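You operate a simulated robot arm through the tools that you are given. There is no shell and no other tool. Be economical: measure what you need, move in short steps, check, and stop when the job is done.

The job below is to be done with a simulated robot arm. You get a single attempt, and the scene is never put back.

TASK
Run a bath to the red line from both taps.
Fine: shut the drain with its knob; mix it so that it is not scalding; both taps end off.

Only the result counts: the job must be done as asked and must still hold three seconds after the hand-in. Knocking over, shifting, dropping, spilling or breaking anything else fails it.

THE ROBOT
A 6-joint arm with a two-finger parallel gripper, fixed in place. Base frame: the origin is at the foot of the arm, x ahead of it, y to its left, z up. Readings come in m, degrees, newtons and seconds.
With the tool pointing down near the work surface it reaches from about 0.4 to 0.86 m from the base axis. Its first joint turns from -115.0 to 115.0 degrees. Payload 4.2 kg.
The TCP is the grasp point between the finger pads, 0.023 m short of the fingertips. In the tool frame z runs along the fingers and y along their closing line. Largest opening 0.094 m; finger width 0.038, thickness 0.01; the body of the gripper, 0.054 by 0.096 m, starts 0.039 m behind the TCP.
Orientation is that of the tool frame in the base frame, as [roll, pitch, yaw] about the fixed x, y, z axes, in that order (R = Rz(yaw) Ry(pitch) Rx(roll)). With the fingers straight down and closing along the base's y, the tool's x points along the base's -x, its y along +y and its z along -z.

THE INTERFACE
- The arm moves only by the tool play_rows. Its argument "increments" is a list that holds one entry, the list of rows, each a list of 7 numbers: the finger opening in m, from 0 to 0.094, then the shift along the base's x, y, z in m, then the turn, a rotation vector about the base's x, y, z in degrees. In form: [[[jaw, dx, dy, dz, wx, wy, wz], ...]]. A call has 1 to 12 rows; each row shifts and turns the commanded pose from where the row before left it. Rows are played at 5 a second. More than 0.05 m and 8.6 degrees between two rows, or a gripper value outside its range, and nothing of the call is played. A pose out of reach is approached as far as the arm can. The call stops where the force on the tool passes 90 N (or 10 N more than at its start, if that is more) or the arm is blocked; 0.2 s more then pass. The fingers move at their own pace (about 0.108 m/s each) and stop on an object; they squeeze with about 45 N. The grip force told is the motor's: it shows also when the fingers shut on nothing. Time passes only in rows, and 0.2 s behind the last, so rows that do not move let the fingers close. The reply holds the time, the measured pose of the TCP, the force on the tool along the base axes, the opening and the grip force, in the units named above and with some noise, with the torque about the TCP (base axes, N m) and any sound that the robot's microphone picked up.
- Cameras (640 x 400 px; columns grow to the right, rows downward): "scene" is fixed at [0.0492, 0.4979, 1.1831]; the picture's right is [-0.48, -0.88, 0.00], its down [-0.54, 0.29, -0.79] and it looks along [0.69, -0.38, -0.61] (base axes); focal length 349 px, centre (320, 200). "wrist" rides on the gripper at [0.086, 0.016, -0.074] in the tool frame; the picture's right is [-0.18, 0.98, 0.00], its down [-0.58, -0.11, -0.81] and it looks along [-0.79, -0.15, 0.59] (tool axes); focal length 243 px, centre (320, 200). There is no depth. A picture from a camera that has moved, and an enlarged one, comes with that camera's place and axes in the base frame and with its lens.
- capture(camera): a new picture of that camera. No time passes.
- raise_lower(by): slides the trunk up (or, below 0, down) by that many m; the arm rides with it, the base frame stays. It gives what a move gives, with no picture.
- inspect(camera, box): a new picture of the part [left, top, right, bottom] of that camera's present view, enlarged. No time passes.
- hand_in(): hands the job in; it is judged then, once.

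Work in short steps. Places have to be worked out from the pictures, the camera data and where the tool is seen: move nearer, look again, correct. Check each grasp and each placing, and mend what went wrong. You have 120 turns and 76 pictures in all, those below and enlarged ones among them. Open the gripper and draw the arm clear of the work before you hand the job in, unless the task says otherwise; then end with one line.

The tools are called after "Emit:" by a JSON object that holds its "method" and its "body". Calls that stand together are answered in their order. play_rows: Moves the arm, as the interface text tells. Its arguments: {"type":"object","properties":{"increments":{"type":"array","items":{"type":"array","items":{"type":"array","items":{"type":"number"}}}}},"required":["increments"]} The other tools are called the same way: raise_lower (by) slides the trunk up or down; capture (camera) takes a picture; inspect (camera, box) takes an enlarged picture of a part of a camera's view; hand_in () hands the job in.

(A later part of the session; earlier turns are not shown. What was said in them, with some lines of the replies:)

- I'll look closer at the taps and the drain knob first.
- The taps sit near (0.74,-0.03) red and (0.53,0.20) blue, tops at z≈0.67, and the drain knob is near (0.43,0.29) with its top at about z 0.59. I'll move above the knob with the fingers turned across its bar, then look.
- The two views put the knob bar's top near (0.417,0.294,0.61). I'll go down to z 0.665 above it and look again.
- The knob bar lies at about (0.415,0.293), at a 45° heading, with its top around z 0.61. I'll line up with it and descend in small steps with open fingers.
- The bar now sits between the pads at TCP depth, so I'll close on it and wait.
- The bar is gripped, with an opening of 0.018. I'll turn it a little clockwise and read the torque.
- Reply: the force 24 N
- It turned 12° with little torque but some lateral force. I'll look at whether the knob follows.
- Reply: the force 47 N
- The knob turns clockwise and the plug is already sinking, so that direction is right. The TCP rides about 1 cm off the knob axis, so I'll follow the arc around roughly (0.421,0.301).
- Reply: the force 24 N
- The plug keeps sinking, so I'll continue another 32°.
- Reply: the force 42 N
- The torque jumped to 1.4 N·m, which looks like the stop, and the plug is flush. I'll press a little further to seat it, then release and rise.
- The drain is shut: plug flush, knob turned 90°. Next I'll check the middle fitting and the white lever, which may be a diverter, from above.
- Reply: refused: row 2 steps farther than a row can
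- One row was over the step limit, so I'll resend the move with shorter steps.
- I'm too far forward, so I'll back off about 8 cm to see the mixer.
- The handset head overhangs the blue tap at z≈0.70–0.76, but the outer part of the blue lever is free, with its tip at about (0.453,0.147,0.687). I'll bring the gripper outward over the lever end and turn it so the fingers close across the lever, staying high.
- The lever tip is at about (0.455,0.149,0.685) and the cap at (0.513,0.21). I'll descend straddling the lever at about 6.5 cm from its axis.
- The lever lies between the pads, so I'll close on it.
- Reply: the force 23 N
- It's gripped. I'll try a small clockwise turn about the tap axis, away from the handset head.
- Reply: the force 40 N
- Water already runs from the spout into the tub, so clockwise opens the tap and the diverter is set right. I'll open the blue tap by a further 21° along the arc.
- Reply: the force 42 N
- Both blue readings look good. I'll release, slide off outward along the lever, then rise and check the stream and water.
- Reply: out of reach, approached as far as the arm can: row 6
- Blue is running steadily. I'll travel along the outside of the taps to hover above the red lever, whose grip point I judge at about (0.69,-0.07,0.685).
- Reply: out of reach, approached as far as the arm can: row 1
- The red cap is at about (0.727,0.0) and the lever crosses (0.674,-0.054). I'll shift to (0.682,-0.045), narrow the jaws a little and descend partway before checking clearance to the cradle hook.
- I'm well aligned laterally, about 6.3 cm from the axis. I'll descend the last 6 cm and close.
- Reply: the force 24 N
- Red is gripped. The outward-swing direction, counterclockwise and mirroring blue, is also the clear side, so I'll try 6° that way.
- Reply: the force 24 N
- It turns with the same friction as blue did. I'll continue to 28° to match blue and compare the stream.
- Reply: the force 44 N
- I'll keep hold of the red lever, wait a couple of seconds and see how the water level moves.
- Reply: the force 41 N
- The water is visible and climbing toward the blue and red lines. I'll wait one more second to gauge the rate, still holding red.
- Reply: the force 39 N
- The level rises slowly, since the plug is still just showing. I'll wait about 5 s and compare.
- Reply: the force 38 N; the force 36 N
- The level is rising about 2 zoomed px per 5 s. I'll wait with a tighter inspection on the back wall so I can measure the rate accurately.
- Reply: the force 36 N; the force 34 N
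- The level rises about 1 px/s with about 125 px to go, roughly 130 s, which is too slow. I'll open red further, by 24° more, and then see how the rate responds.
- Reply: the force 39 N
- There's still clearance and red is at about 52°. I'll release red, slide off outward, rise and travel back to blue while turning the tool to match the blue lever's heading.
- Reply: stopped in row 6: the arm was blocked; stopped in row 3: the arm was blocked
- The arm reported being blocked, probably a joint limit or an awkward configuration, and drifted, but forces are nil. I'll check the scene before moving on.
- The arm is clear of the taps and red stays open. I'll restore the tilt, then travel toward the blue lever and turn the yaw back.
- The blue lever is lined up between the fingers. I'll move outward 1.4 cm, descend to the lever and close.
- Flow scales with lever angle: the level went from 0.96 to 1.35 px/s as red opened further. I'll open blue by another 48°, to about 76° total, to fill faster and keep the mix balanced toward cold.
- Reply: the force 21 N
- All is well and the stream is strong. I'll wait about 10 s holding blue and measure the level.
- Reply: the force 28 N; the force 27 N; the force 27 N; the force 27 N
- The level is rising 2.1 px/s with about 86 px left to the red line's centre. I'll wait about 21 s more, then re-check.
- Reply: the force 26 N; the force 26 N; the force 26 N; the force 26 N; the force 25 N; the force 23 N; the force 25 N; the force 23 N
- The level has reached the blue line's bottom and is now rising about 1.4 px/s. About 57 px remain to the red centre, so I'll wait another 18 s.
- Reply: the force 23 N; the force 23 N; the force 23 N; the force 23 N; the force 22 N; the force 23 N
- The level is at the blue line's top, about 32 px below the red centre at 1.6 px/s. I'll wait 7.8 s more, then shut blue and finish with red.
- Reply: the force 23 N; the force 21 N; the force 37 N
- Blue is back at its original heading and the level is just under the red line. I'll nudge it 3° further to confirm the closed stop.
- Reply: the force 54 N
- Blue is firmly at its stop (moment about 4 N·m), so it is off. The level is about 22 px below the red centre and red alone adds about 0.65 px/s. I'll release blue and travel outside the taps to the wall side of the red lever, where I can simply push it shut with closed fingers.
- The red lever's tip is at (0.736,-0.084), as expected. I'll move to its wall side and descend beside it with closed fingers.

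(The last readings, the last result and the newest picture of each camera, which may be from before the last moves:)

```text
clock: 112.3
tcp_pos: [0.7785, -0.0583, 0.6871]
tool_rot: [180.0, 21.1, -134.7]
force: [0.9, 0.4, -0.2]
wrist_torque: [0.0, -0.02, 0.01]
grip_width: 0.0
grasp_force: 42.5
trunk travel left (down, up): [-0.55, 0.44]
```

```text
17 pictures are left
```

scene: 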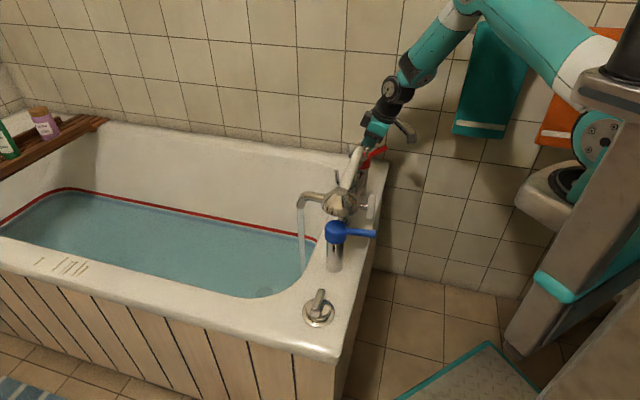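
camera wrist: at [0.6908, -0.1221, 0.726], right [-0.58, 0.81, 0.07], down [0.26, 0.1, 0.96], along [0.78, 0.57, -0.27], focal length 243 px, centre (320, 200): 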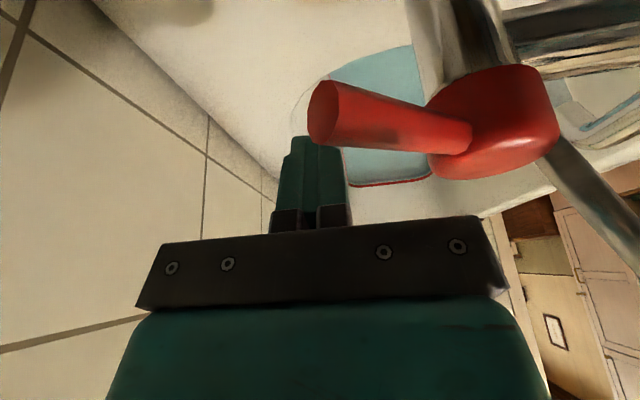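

The fingers sit on the wall side of the red lever, ready to push it shut. About 18 px remain at roughly 0.65 px/s, so I'll wait about 18 s and check.

Emit:
{"method": "play_rows", "body": {"increments": [[[0.0, 0, 0, 0, 0, 0, 0], [0.0, 0, 0, 0, 0, 0, 0], [0.0, 0, 0, 0, 0, 0, 0], [0.0, 0, 0, 0, 0, 0, 0], [0.0, 0, 0, 0, 0, 0, 0], [0.0, 0, 0, 0, 0, 0, 0], [0.0, 0, 0, 0, 0, 0, 0], [0.0, 0, 0, 0, 0, 0, 0], [0.0, 0, 0, 0, 0, 0, 0], [0.0, 0, 0, 0, 0, 0, 0], [0.0, 0, 0, 0, 0, 0, 0], [0.0, 0, 0, 0, 0, 0, 0]]]}}

Emit:
{"method": "play_rows", "body": {"increments": [[[0.0, 0, 0, 0, 0, 0, 0], [0.0, 0, 0, 0, 0, 0, 0], [0.0, 0, 0, 0, 0, 0, 0], [0.0, 0, 0, 0, 0, 0, 0], [0.0, 0, 0, 0, 0, 0, 0], [0.0, 0, 0, 0, 0, 0, 0], [0.0, 0, 0, 0, 0, 0, 0], [0.0, 0, 0, 0, 0, 0, 0], [0.0, 0, 0, 0, 0, 0, 0], [0.0, 0, 0, 0, 0, 0, 0], [0.0, 0, 0, 0, 0, 0, 0], [0.0, 0, 0, 0, 0, 0, 0]]]}}

Emit:
{"method": "play_rows", "body": {"increments": [[[0.0, 0, 0, 0, 0, 0, 0], [0.0, 0, 0, 0, 0, 0, 0], [0.0, 0, 0, 0, 0, 0, 0], [0.0, 0, 0, 0, 0, 0, 0], [0.0, 0, 0, 0, 0, 0, 0], [0.0, 0, 0, 0, 0, 0, 0], [0.0, 0, 0, 0, 0, 0, 0], [0.0, 0, 0, 0, 0, 0, 0], [0.0, 0, 0, 0, 0, 0, 0], [0.0, 0, 0, 0, 0, 0, 0], [0.0, 0, 0, 0, 0, 0, 0], [0.0, 0, 0, 0, 0, 0, 0]]]}}

Emit:
{"method": "play_rows", "body": {"increments": [[[0.0, 0, 0, 0, 0, 0, 0], [0.0, 0, 0, 0, 0, 0, 0], [0.0, 0, 0, 0, 0, 0, 0], [0.0, 0, 0, 0, 0, 0, 0], [0.0, 0, 0, 0, 0, 0, 0], [0.0, 0, 0, 0, 0, 0, 0], [0.0, 0, 0, 0, 0, 0, 0], [0.0, 0, 0, 0, 0, 0, 0], [0.0, 0, 0, 0, 0, 0, 0], [0.0, 0, 0, 0, 0, 0, 0], [0.0, 0, 0, 0, 0, 0, 0], [0.0, 0, 0, 0, 0, 0, 0]]]}}

Emit:
{"method": "play_rows", "body": {"increments": [[[0.0, 0, 0, 0, 0, 0, 0], [0.0, 0, 0, 0, 0, 0, 0], [0.0, 0, 0, 0, 0, 0, 0], [0.0, 0, 0, 0, 0, 0, 0], [0.0, 0, 0, 0, 0, 0, 0], [0.0, 0, 0, 0, 0, 0, 0], [0.0, 0, 0, 0, 0, 0, 0], [0.0, 0, 0, 0, 0, 0, 0], [0.0, 0, 0, 0, 0, 0, 0], [0.0, 0, 0, 0, 0, 0, 0], [0.0, 0, 0, 0, 0, 0, 0], [0.0, 0, 0, 0, 0, 0, 0]]]}}

Emit:
{"method": "inspect", "body": {"camera": "scene", "box": [200, 200, 280, 250]}}

```text
clock: 114.9
tcp_pos: [0.777, -0.059, 0.6869]
tool_rot: [-180.0, 21.0, -134.8]
force: [0.3, 0.3, 1.3]
wrist_torque: [0.0, 0.01, -0.01]
grip_width: 0.0
grasp_force: 42.2
trunk travel left (down, up): [-0.55, 0.44]
```

```text
clock: 117.5
tcp_pos: [0.778, -0.0581, 0.6878]
tool_rot: [180.0, 21.0, -134.8]
force: [0.3, 0.0, 0.1]
wrist_torque: [-0.01, 0.0, 0.01]
grip_width: 0.0
grasp_force: 42.6
trunk travel left (down, up): [-0.55, 0.44]
```

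```text
clock: 120.1
tcp_pos: [0.7767, -0.0584, 0.6868]
tool_rot: [180.0, 21.0, -134.8]
force: [0.6, 0.4, -0.8]
wrist_torque: [0.0, 0.03, -0.01]
grip_width: 0.0
grasp_force: 42.0
trunk travel left (down, up): [-0.55, 0.44]
```

```text
clock: 122.7
tcp_pos: [0.7776, -0.0583, 0.6866]
tool_rot: [180.0, 21.0, -134.8]
force: [-0.1, -0.3, -0.7]
wrist_torque: [0.0, -0.02, 0.01]
grip_width: 0.0001
grasp_force: 42.5
trunk travel left (down, up): [-0.55, 0.44]
```

```text
clock: 125.3
tcp_pos: [0.7783, -0.0578, 0.6879]
tool_rot: [180.0, 21.0, -134.8]
force: [1.5, 0.5, -0.4]
wrist_torque: [-0.04, -0.01, 0.0]
grip_width: 0.0003
grasp_force: 42.3
trunk travel left (down, up): [-0.55, 0.44]
```

```text
8.00 times, centred on (240, 225) of scene
camera zoom: at [0.0492, 0.4979, 1.1831], right [-0.48, -0.88, 0.0], down [-0.54, 0.29, -0.79], along [0.69, -0.38, -0.61], focal length 2791 px, centre (960, 0)
```

zoom: 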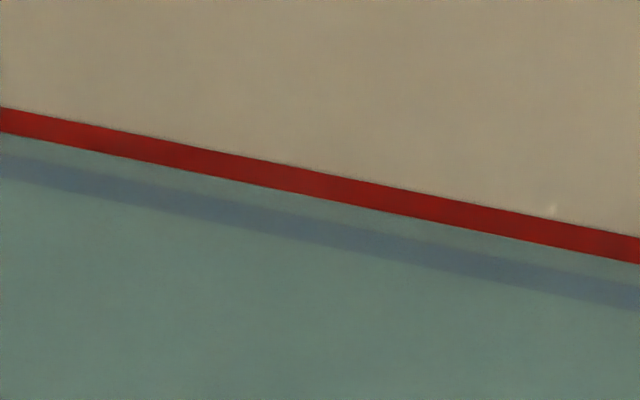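

The level has reached the red line's bottom edge, about 13 px below its centre. I'll shut red now by sweeping the lever back along its arc, and finish the last bit with cold to keep the mix safe.

Emit:
{"method": "play_rows", "body": {"increments": [[[0.0, -0.0105, -0.002, 0, 0, 0, 0], [0.0, -0.0105, -0.002, 0, 0, 0, 0], [0.0, -0.0125, -0.0015, 0, 0, 0, 0], [0.0, -0.0125, -0.0015, 0, 0, 0, 0], [0.0, -0.01, 0.002, 0, 0, 0, 0], [0.0, -0.01, 0.002, 0, 0, 0, 0], [0.0, -0.014, 0.006, 0, 0, 0, 0], [0.0, 0, 0, 0, 0, 0, 0]]]}}

Emit:
{"method": "capture", "body": {"camera": "wrist"}}

Emit:
{"method": "inspect", "body": {"camera": "scene", "box": [240, 110, 440, 260]}}

```text
clock: 127.1
tcp_pos: [0.6991, -0.0587, 0.6852]
tool_rot: [-179.7, 21.1, -135.0]
force: [14.1, -8.9, -2.7]
wrist_torque: [-0.01, -0.04, 0.07]
grip_width: 0.0
grasp_force: 42.3
trunk travel left (down, up): [-0.55, 0.44]
```

```text
15 pictures are left
camera wrist: at [0.6118, -0.1227, 0.7241], right [-0.57, 0.82, 0.06], down [0.25, 0.1, 0.96], along [0.78, 0.57, -0.27], focal length 243 px, centre (320, 200)
```

wrist: 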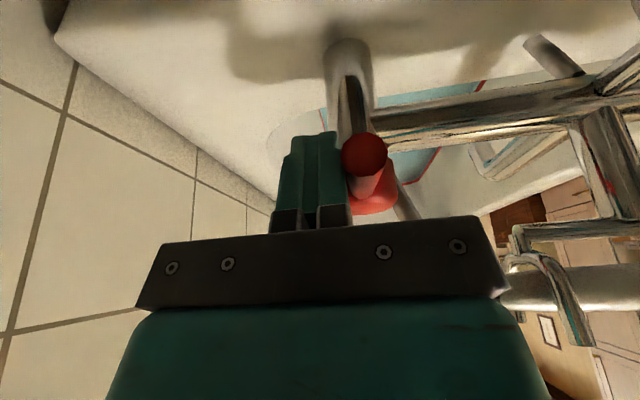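

```text
2.67 times, centred on (340, 185) of scene
camera zoom: at [0.0492, 0.4979, 1.1831], right [-0.48, -0.88, 0.0], down [-0.54, 0.29, -0.79], along [0.69, -0.38, -0.61], focal length 930 px, centre (267, 240)
```

zoom: 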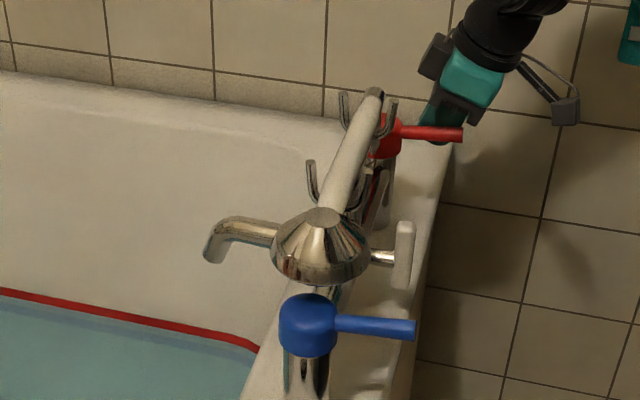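

The stream has stopped. I'll press the red lever a few mm more to make sure it's at its stop.

Emit:
{"method": "play_rows", "body": {"increments": [[[0.0, -0.003, 0.003, 0, 0, 0, 0], [0.0, -0.003, 0.003, 0, 0, 0, 0], [0.0, 0, 0, 0, 0, 0, 0]]]}}

Emit:
{"method": "inspect", "body": {"camera": "scene", "box": [200, 200, 280, 250]}}

Emit:
{"method": "inspect", "body": {"camera": "scene", "box": [0, 150, 360, 375]}}

```text
clock: 127.9
tcp_pos: [0.6981, -0.0588, 0.6854]
tool_rot: [-178.9, 21.0, -135.0]
force: [44.1, -48.6, -12.7]
wrist_torque: [-0.09, -0.25, 0.67]
grip_width: 0.0001
grasp_force: 42.5
trunk travel left (down, up): [-0.55, 0.44]
```

```text
8.00 times, centred on (240, 225) of scene
camera zoom: at [0.0492, 0.4979, 1.1831], right [-0.48, -0.88, 0.0], down [-0.54, 0.29, -0.79], along [0.69, -0.38, -0.61], focal length 2791 px, centre (960, 0)
```

zoom: 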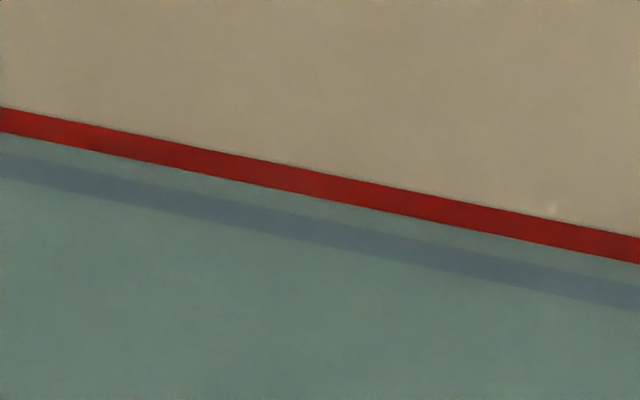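

```text
1.78 times, centred on (180, 262) of scene
camera zoom: at [0.0492, 0.4979, 1.1831], right [-0.48, -0.88, 0.0], down [-0.54, 0.29, -0.79], along [0.69, -0.38, -0.61], focal length 620 px, centre (569, 89)
```

zoom: 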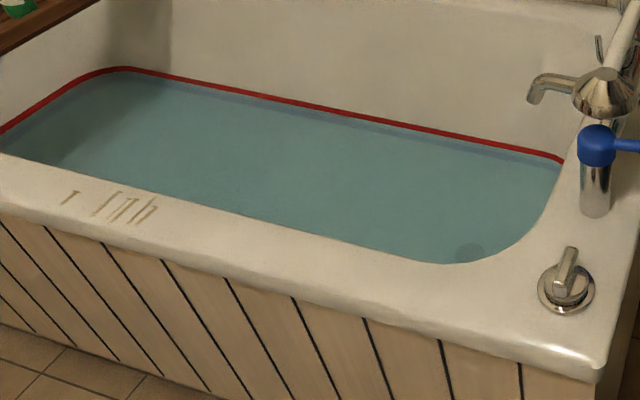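

Red is hard on its stop and the water sits at the red line's lower edge. I'll back off, travel to blue and grip it again for a short cold top-up of about 11 px.

Emit:
{"method": "play_rows", "body": {"increments": [[[0.0, 0.006, -0.006, 0, 0, 0, 0], [0.0, 0.002, -0.002, 0.035, 0, 0, 0], [0.05, -0.01, -0.01, 0.04, 0, 0, 0], [0.05, -0.012, -0.012, 0.035, 0, 0, 0], [0.05, 0, 0, 0, 0, 0, 0]]]}}

Emit:
{"method": "play_rows", "body": {"increments": [[[0.05, -0.0314, 0.0323, 0, 0, 0, 0], [0.05, -0.0314, 0.0323, 0, 0, 0, 0], [0.05, -0.0314, 0.0323, 0, 0, 0, 0], [0.05, -0.0314, 0.0323, 0, 0, 0, 0], [0.05, -0.0314, 0.0323, 0, 0, 0, 0], [0.05, -0.0314, 0.0323, 0, 0, 0, 0], [0.05, -0.0314, 0.0323, 0, 0, 0, 0], [0.05, 0, 0, 0, 0, 0, 0]]]}}

Emit:
{"method": "capture", "body": {"camera": "wrist"}}

```text
clock: 129.1
tcp_pos: [0.6772, -0.083, 0.8003]
tool_rot: [179.9, 21.0, -134.8]
force: [0.2, 0.0, 0.9]
wrist_torque: [-0.02, 0.0, 0.01]
grip_width: 0.0497
grasp_force: 0.1
trunk travel left (down, up): [-0.55, 0.44]
```

```text
clock: 130.9
tcp_pos: [0.4606, 0.1391, 0.7973]
tool_rot: [180.0, 21.0, -134.9]
force: [0.5, -0.2, 0.2]
wrist_torque: [-0.01, -0.01, 0.04]
grip_width: 0.0499
grasp_force: 0.0
trunk travel left (down, up): [-0.55, 0.44]
```

```text
11 pictures are left
camera wrist: at [0.3734, 0.0765, 0.836], right [-0.58, 0.81, 0.07], down [0.26, 0.1, 0.96], along [0.78, 0.57, -0.27], focal length 243 px, centre (320, 200)
```

wrist: 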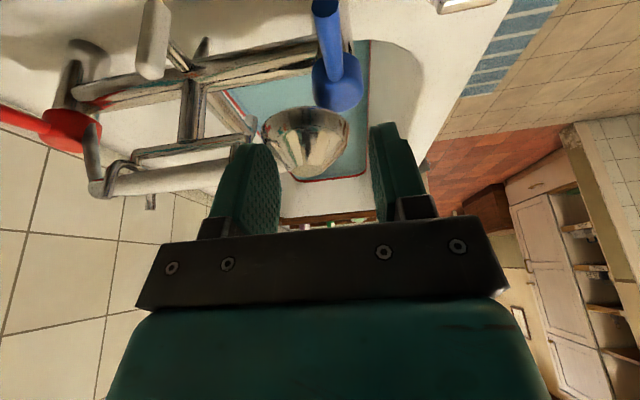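

Blue's lever is ahead at its closed heading. I'll shift over it, descend, grip and reopen it.

Emit:
{"method": "play_rows", "body": {"increments": [[[0.05, 0.004, 0.012, 0, 0, 0, 0], [0.05, 0.004, 0.012, -0.02, 0, 0, 0], [0.05, 0, 0, -0.035, 0, 0, 0], [0.05, 0, 0, -0.03, 0, 0, 0], [0.05, 0, 0, -0.026, 0, 0, 0], [0.05, 0, 0, 0, 0, 0, 0], [0.0, 0, 0, 0, 0, 0, 0], [0.0, 0, 0, 0, 0, 0, 0]]]}}

Emit:
{"method": "capture", "body": {"camera": "wrist"}}

```text
clock: 132.7
tcp_pos: [0.4713, 0.1663, 0.6819]
tool_rot: [-179.8, 21.1, -134.9]
force: [19.7, -17.9, -4.5]
wrist_torque: [0.04, -0.29, -1.6]
grip_width: 0.0155
grasp_force: 45.3
trunk travel left (down, up): [-0.55, 0.44]
```

```text
10 pictures are left
camera wrist: at [0.3839, 0.1029, 0.7218], right [-0.57, 0.82, 0.06], down [0.25, 0.1, 0.96], along [0.78, 0.57, -0.27], focal length 243 px, centre (320, 200)
```

wrist: 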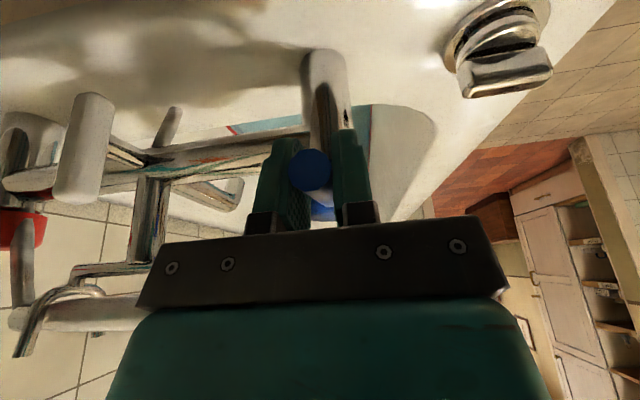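

Gripped. I'll open blue to about 60° and let it run for about 13 s.

Emit:
{"method": "play_rows", "body": {"increments": [[[0.0, -0.0057, 0.0054, 0, 0, 0, -7], [0.0, -0.0051, 0.0061, 0, 0, 0, -7], [0.0, -0.0043, 0.0066, 0, 0, 0, -7], [0.0, -0.0034, 0.0071, 0, 0, 0, -7], [0.0, -0.0019, 0.0085, 0, 0, 0, -8], [0.0, -0.0007, 0.0087, 0, 0, 0, -8], [0.0, 0.0005, 0.0087, 0, 0, 0, -8], [0.0, 0.0017, 0.0086, 0, 0, 0, -8], [0.0, 0, 0, 0, 0, 0, 0], [0.0, 0, 0, 0, 0, 0, 0], [0.0, 0, 0, 0, 0, 0, 0], [0.0, 0, 0, 0, 0, 0, 0]]]}}

Emit:
{"method": "play_rows", "body": {"increments": [[[0.0, 0, 0, 0, 0, 0, 0], [0.0, 0, 0, 0, 0, 0, 0], [0.0, 0, 0, 0, 0, 0, 0], [0.0, 0, 0, 0, 0, 0, 0], [0.0, 0, 0, 0, 0, 0, 0], [0.0, 0, 0, 0, 0, 0, 0], [0.0, 0, 0, 0, 0, 0, 0], [0.0, 0, 0, 0, 0, 0, 0], [0.0, 0, 0, 0, 0, 0, 0], [0.0, 0, 0, 0, 0, 0, 0], [0.0, 0, 0, 0, 0, 0, 0], [0.0, 0, 0, 0, 0, 0, 0]]]}}

Emit:
{"method": "play_rows", "body": {"increments": [[[0.0, 0, 0, 0, 0, 0, 0], [0.0, 0, 0, 0, 0, 0, 0], [0.0, 0, 0, 0, 0, 0, 0], [0.0, 0, 0, 0, 0, 0, 0], [0.0, 0, 0, 0, 0, 0, 0], [0.0, 0, 0, 0, 0, 0, 0], [0.0, 0, 0, 0, 0, 0, 0], [0.0, 0, 0, 0, 0, 0, 0], [0.0, 0, 0, 0, 0, 0, 0], [0.0, 0, 0, 0, 0, 0, 0], [0.0, 0, 0, 0, 0, 0, 0], [0.0, 0, 0, 0, 0, 0, 0]]]}}

Emit:
{"method": "play_rows", "body": {"increments": [[[0.0, 0, 0, 0, 0, 0, 0], [0.0, 0, 0, 0, 0, 0, 0], [0.0, 0, 0, 0, 0, 0, 0], [0.0, 0, 0, 0, 0, 0, 0], [0.0, 0, 0, 0, 0, 0, 0], [0.0, 0, 0, 0, 0, 0, 0], [0.0, 0, 0, 0, 0, 0, 0], [0.0, 0, 0, 0, 0, 0, 0], [0.0, 0, 0, 0, 0, 0, 0], [0.0, 0, 0, 0, 0, 0, 0], [0.0, 0, 0, 0, 0, 0, 0], [0.0, 0, 0, 0, 0, 0, 0]]]}}

Emit:
{"method": "play_rows", "body": {"increments": [[[0.0, 0, 0, 0, 0, 0, 0], [0.0, 0, 0, 0, 0, 0, 0], [0.0, 0, 0, 0, 0, 0, 0], [0.0, 0, 0, 0, 0, 0, 0], [0.0, 0, 0, 0, 0, 0, 0], [0.0, 0, 0, 0, 0, 0, 0], [0.0, 0, 0, 0, 0, 0, 0], [0.0, 0, 0, 0, 0, 0, 0], [0.0, 0, 0, 0, 0, 0, 0], [0.0, 0, 0, 0, 0, 0, 0]]]}}

Emit:
{"method": "inspect", "body": {"camera": "scene", "box": [200, 200, 280, 250]}}

```text
clock: 135.3
tcp_pos: [0.4506, 0.2265, 0.6853]
tool_rot: [-180.0, 21.4, 165.0]
force: [29.9, -28.0, 0.3]
wrist_torque: [-0.1, 0.29, -1.25]
grip_width: 0.0156
grasp_force: 45.1
trunk travel left (down, up): [-0.55, 0.44]
```

```text
clock: 137.9
tcp_pos: [0.4501, 0.2264, 0.6864]
tool_rot: [180.0, 21.4, 165.0]
force: [26.4, -28.5, 1.8]
wrist_torque: [-0.26, -0.13, -1.36]
grip_width: 0.0152
grasp_force: 45.4
trunk travel left (down, up): [-0.55, 0.44]
```

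```text
clock: 140.5
tcp_pos: [0.4501, 0.2262, 0.6865]
tool_rot: [-180.0, 21.3, 165.0]
force: [25.2, -28.7, 1.0]
wrist_torque: [-0.27, -0.15, -1.41]
grip_width: 0.0154
grasp_force: 44.4
trunk travel left (down, up): [-0.55, 0.44]
```

```text
clock: 143.1
tcp_pos: [0.4497, 0.2266, 0.6857]
tool_rot: [179.9, 21.4, 165.1]
force: [23.7, -28.8, 1.4]
wrist_torque: [-0.26, -0.08, -1.4]
grip_width: 0.0155
grasp_force: 45.0
trunk travel left (down, up): [-0.55, 0.44]
```

```text
clock: 145.3
tcp_pos: [0.4503, 0.2271, 0.6859]
tool_rot: [180.0, 21.4, 165.1]
force: [23.4, -27.9, 2.1]
wrist_torque: [-0.25, -0.09, -1.38]
grip_width: 0.0152
grasp_force: 44.5
trunk travel left (down, up): [-0.55, 0.44]
```

```text
8.00 times, centred on (240, 225) of scene
camera zoom: at [0.0492, 0.4979, 1.1831], right [-0.48, -0.88, 0.0], down [-0.54, 0.29, -0.79], along [0.69, -0.38, -0.61], focal length 2791 px, centre (960, 0)
```

zoom: 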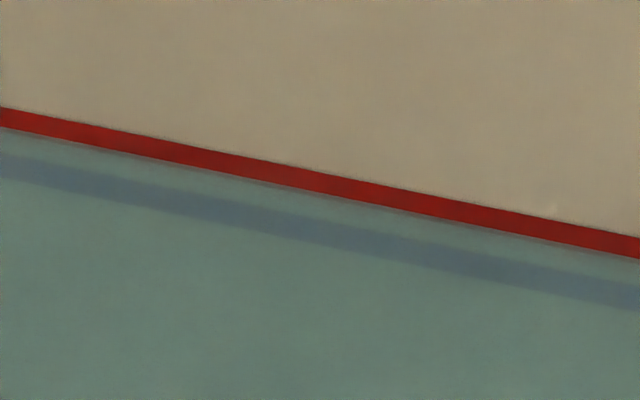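

The level is now partway into the red band, with about 6–7 px left to its centre at 0.5 px/s. I'll run about 10 s more and then close blue along the same arc.

Emit:
{"method": "play_rows", "body": {"increments": [[[0.0, 0, 0, 0, 0, 0, 0], [0.0, 0, 0, 0, 0, 0, 0], [0.0, 0, 0, 0, 0, 0, 0], [0.0, 0, 0, 0, 0, 0, 0], [0.0, 0, 0, 0, 0, 0, 0], [0.0, 0, 0, 0, 0, 0, 0], [0.0, 0, 0, 0, 0, 0, 0], [0.0, 0, 0, 0, 0, 0, 0], [0.0, 0, 0, 0, 0, 0, 0], [0.0, 0, 0, 0, 0, 0, 0], [0.0, 0, 0, 0, 0, 0, 0], [0.0, 0, 0, 0, 0, 0, 0]]]}}

Emit:
{"method": "play_rows", "body": {"increments": [[[0.0, 0, 0, 0, 0, 0, 0], [0.0, 0, 0, 0, 0, 0, 0], [0.0, 0, 0, 0, 0, 0, 0], [0.0, 0, 0, 0, 0, 0, 0], [0.0, 0, 0, 0, 0, 0, 0], [0.0, 0, 0, 0, 0, 0, 0], [0.0, 0, 0, 0, 0, 0, 0], [0.0, 0, 0, 0, 0, 0, 0], [0.0, 0, 0, 0, 0, 0, 0], [0.0, 0, 0, 0, 0, 0, 0], [0.0, 0, 0, 0, 0, 0, 0], [0.0, 0, 0, 0, 0, 0, 0]]]}}

Emit:
{"method": "play_rows", "body": {"increments": [[[0.0, 0, 0, 0, 0, 0, 0], [0.0, 0, 0, 0, 0, 0, 0], [0.0, 0, 0, 0, 0, 0, 0], [0.0, 0, 0, 0, 0, 0, 0], [0.0, 0, 0, 0, 0, 0, 0], [0.0, 0, 0, 0, 0, 0, 0], [0.0, 0, 0, 0, 0, 0, 0], [0.0, 0, 0, 0, 0, 0, 0], [0.0, 0, 0, 0, 0, 0, 0], [0.0, 0, 0, 0, 0, 0, 0], [0.0, 0, 0, 0, 0, 0, 0], [0.0, 0, 0, 0, 0, 0, 0]]]}}

Emit:
{"method": "play_rows", "body": {"increments": [[[0.0, 0, 0, 0, 0, 0, 0], [0.0, 0, 0, 0, 0, 0, 0], [0.0, 0, 0, 0, 0, 0, 0], [0.0, 0, 0, 0, 0, 0, 0], [0.0, 0, 0, 0, 0, 0, 0], [0.0, 0, 0, 0, 0, 0, 0], [0.0, 0, 0, 0, 0, 0, 0], [0.0, 0, 0, 0, 0, 0, 0]]]}}

Emit:
{"method": "play_rows", "body": {"increments": [[[0.0, -0.0017, -0.0086, 0, 0, 0, 8], [0.0, -0.0005, -0.0087, 0, 0, 0, 8], [0.0, 0.0007, -0.0087, 0, 0, 0, 8], [0.0, 0.0019, -0.0085, 0, 0, 0, 8], [0.0, 0.0034, -0.0071, 0, 0, 0, 7], [0.0, 0.0043, -0.0066, 0, 0, 0, 7], [0.0, 0.0051, -0.0061, 0, 0, 0, 7], [0.0, 0.0057, -0.0054, 0, 0, 0, 7], [0.0, 0, 0, 0, 0, 0, 0]]]}}

Emit:
{"method": "inspect", "body": {"camera": "scene", "box": [200, 200, 280, 250]}}

```text
clock: 147.9
tcp_pos: [0.4495, 0.226, 0.6861]
tool_rot: [179.9, 21.4, 165.1]
force: [22.4, -28.9, 3.3]
wrist_torque: [-0.28, -0.12, -1.43]
grip_width: 0.0155
grasp_force: 45.1
trunk travel left (down, up): [-0.55, 0.44]
```

```text
clock: 150.5
tcp_pos: [0.4506, 0.2261, 0.6855]
tool_rot: [180.0, 21.4, 165.0]
force: [21.8, -27.8, 2.7]
wrist_torque: [-0.21, -0.11, -1.44]
grip_width: 0.0152
grasp_force: 44.7
trunk travel left (down, up): [-0.55, 0.44]
```

```text
clock: 153.1
tcp_pos: [0.4493, 0.2258, 0.687]
tool_rot: [-179.9, 21.5, 165.1]
force: [21.9, -28.0, 2.8]
wrist_torque: [-0.22, -0.05, -1.43]
grip_width: 0.0154
grasp_force: 44.9
trunk travel left (down, up): [-0.55, 0.44]
```

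```text
clock: 154.9
tcp_pos: [0.4508, 0.2275, 0.6858]
tool_rot: [-179.9, 21.3, 165.0]
force: [20.1, -28.2, 4.2]
wrist_torque: [-0.3, -0.15, -1.5]
grip_width: 0.0156
grasp_force: 45.1
trunk travel left (down, up): [-0.55, 0.44]
```

```text
clock: 156.9
tcp_pos: [0.4658, 0.1632, 0.6857]
tool_rot: [-179.6, 20.5, -134.8]
force: [-3.4, -47.1, 8.9]
wrist_torque: [-0.41, 0.1, -2.09]
grip_width: 0.0164
grasp_force: 45.2
trunk travel left (down, up): [-0.55, 0.44]
```

```text
8.00 times, centred on (240, 225) of scene
camera zoom: at [0.0492, 0.4979, 1.1831], right [-0.48, -0.88, 0.0], down [-0.54, 0.29, -0.79], along [0.69, -0.38, -0.61], focal length 2791 px, centre (960, 0)
```

zoom: 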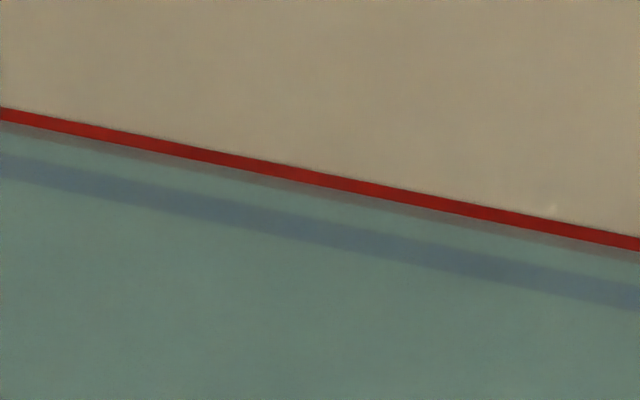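

The level is now mid-way through the red band. I'll push blue firmly against its closed stop, then check that the stream is gone.

Emit:
{"method": "play_rows", "body": {"increments": [[[0.0, 0.003, -0.0029, 0, 0, 0, 3], [0.0, 0.0015, -0.0015, 0, 0, 0, 1], [0.0, 0, 0, 0, 0, 0, 0]]]}}

Emit:
{"method": "inspect", "body": {"camera": "scene", "box": [240, 130, 440, 280]}}

```text
clock: 157.7
tcp_pos: [0.468, 0.1614, 0.6845]
tool_rot: [179.8, 20.6, -130.8]
force: [-21.3, -28.1, 11.0]
wrist_torque: [-0.5, 0.14, -1.87]
grip_width: 0.0178
grasp_force: 45.3
trunk travel left (down, up): [-0.55, 0.44]
```

```text
2.67 times, centred on (340, 205) of scene
camera zoom: at [0.0492, 0.4979, 1.1831], right [-0.48, -0.88, 0.0], down [-0.54, 0.29, -0.79], along [0.69, -0.38, -0.61], focal length 930 px, centre (267, 187)
```

zoom: 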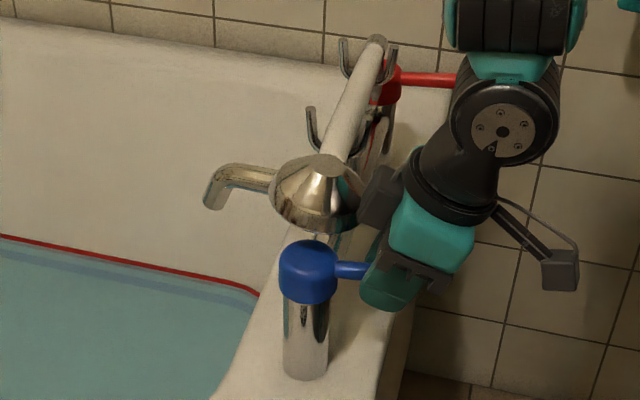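

The stream is off and blue is against its stop. I'll release, slide off outward, rise clear and verify.

Emit:
{"method": "play_rows", "body": {"increments": [[[0.05, 0, 0, 0, 0, 0, 0], [0.05, 0, 0, 0, 0, 0, 0], [0.05, -0.02, -0.02, 0.02, 0, 0, 0], [0.05, 0, 0, 0.045, 0, 0, 0], [0.05, 0, 0, 0.04, 0, 0, 0], [0.05, 0.03, -0.03, 0.02, 0, 0, 0], [0.05, 0.03, -0.03, 0.02, 0, 0, 0], [0.05, 0, 0, 0, 0, 0, 0]]]}}

Emit:
{"method": "capture", "body": {"camera": "scene"}}

Emit:
{"method": "inspect", "body": {"camera": "scene", "box": [200, 200, 280, 250]}}

```text
clock: 159.5
tcp_pos: [0.5099, 0.0841, 0.8318]
tool_rot: [180.0, 21.0, -130.8]
force: [0.2, 0.0, -1.0]
wrist_torque: [0.0, 0.02, 0.0]
grip_width: 0.0497
grasp_force: 0.0
trunk travel left (down, up): [-0.55, 0.44]
```

```text
6 pictures are left
```

scene: 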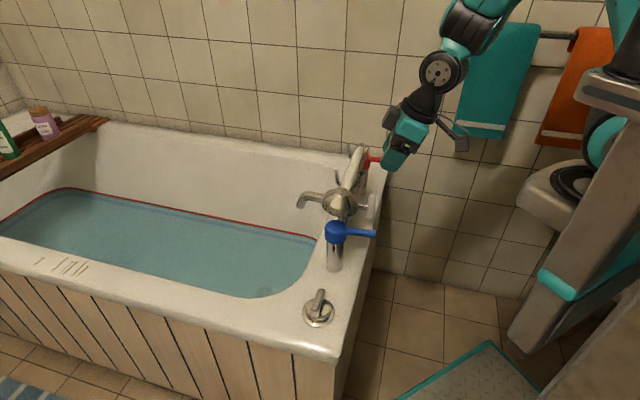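

```text
8.00 times, centred on (240, 225) of scene
camera zoom: at [0.0492, 0.4979, 1.1831], right [-0.48, -0.88, 0.0], down [-0.54, 0.29, -0.79], along [0.69, -0.38, -0.61], focal length 2791 px, centre (960, 0)
```

zoom: 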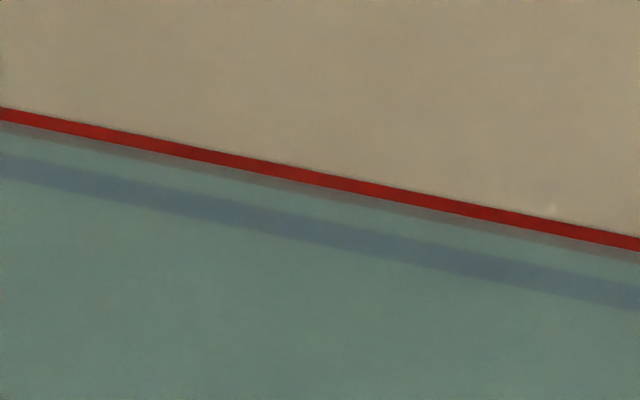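

The level is steady in the middle of the red band. Both levers are back at their closed positions, no stream is running, the drain is shut and the arm is clear, so I'm handing in.

Emit:
{"method": "hand_in", "body": {}}

```text
The job is handed in.
```

The bath is filled to the middle of the red line, using both taps. The drain is shut and both taps are off. The hot share is about 43% by my estimate from lever angles and run times; I had no way to measure the water temperature.
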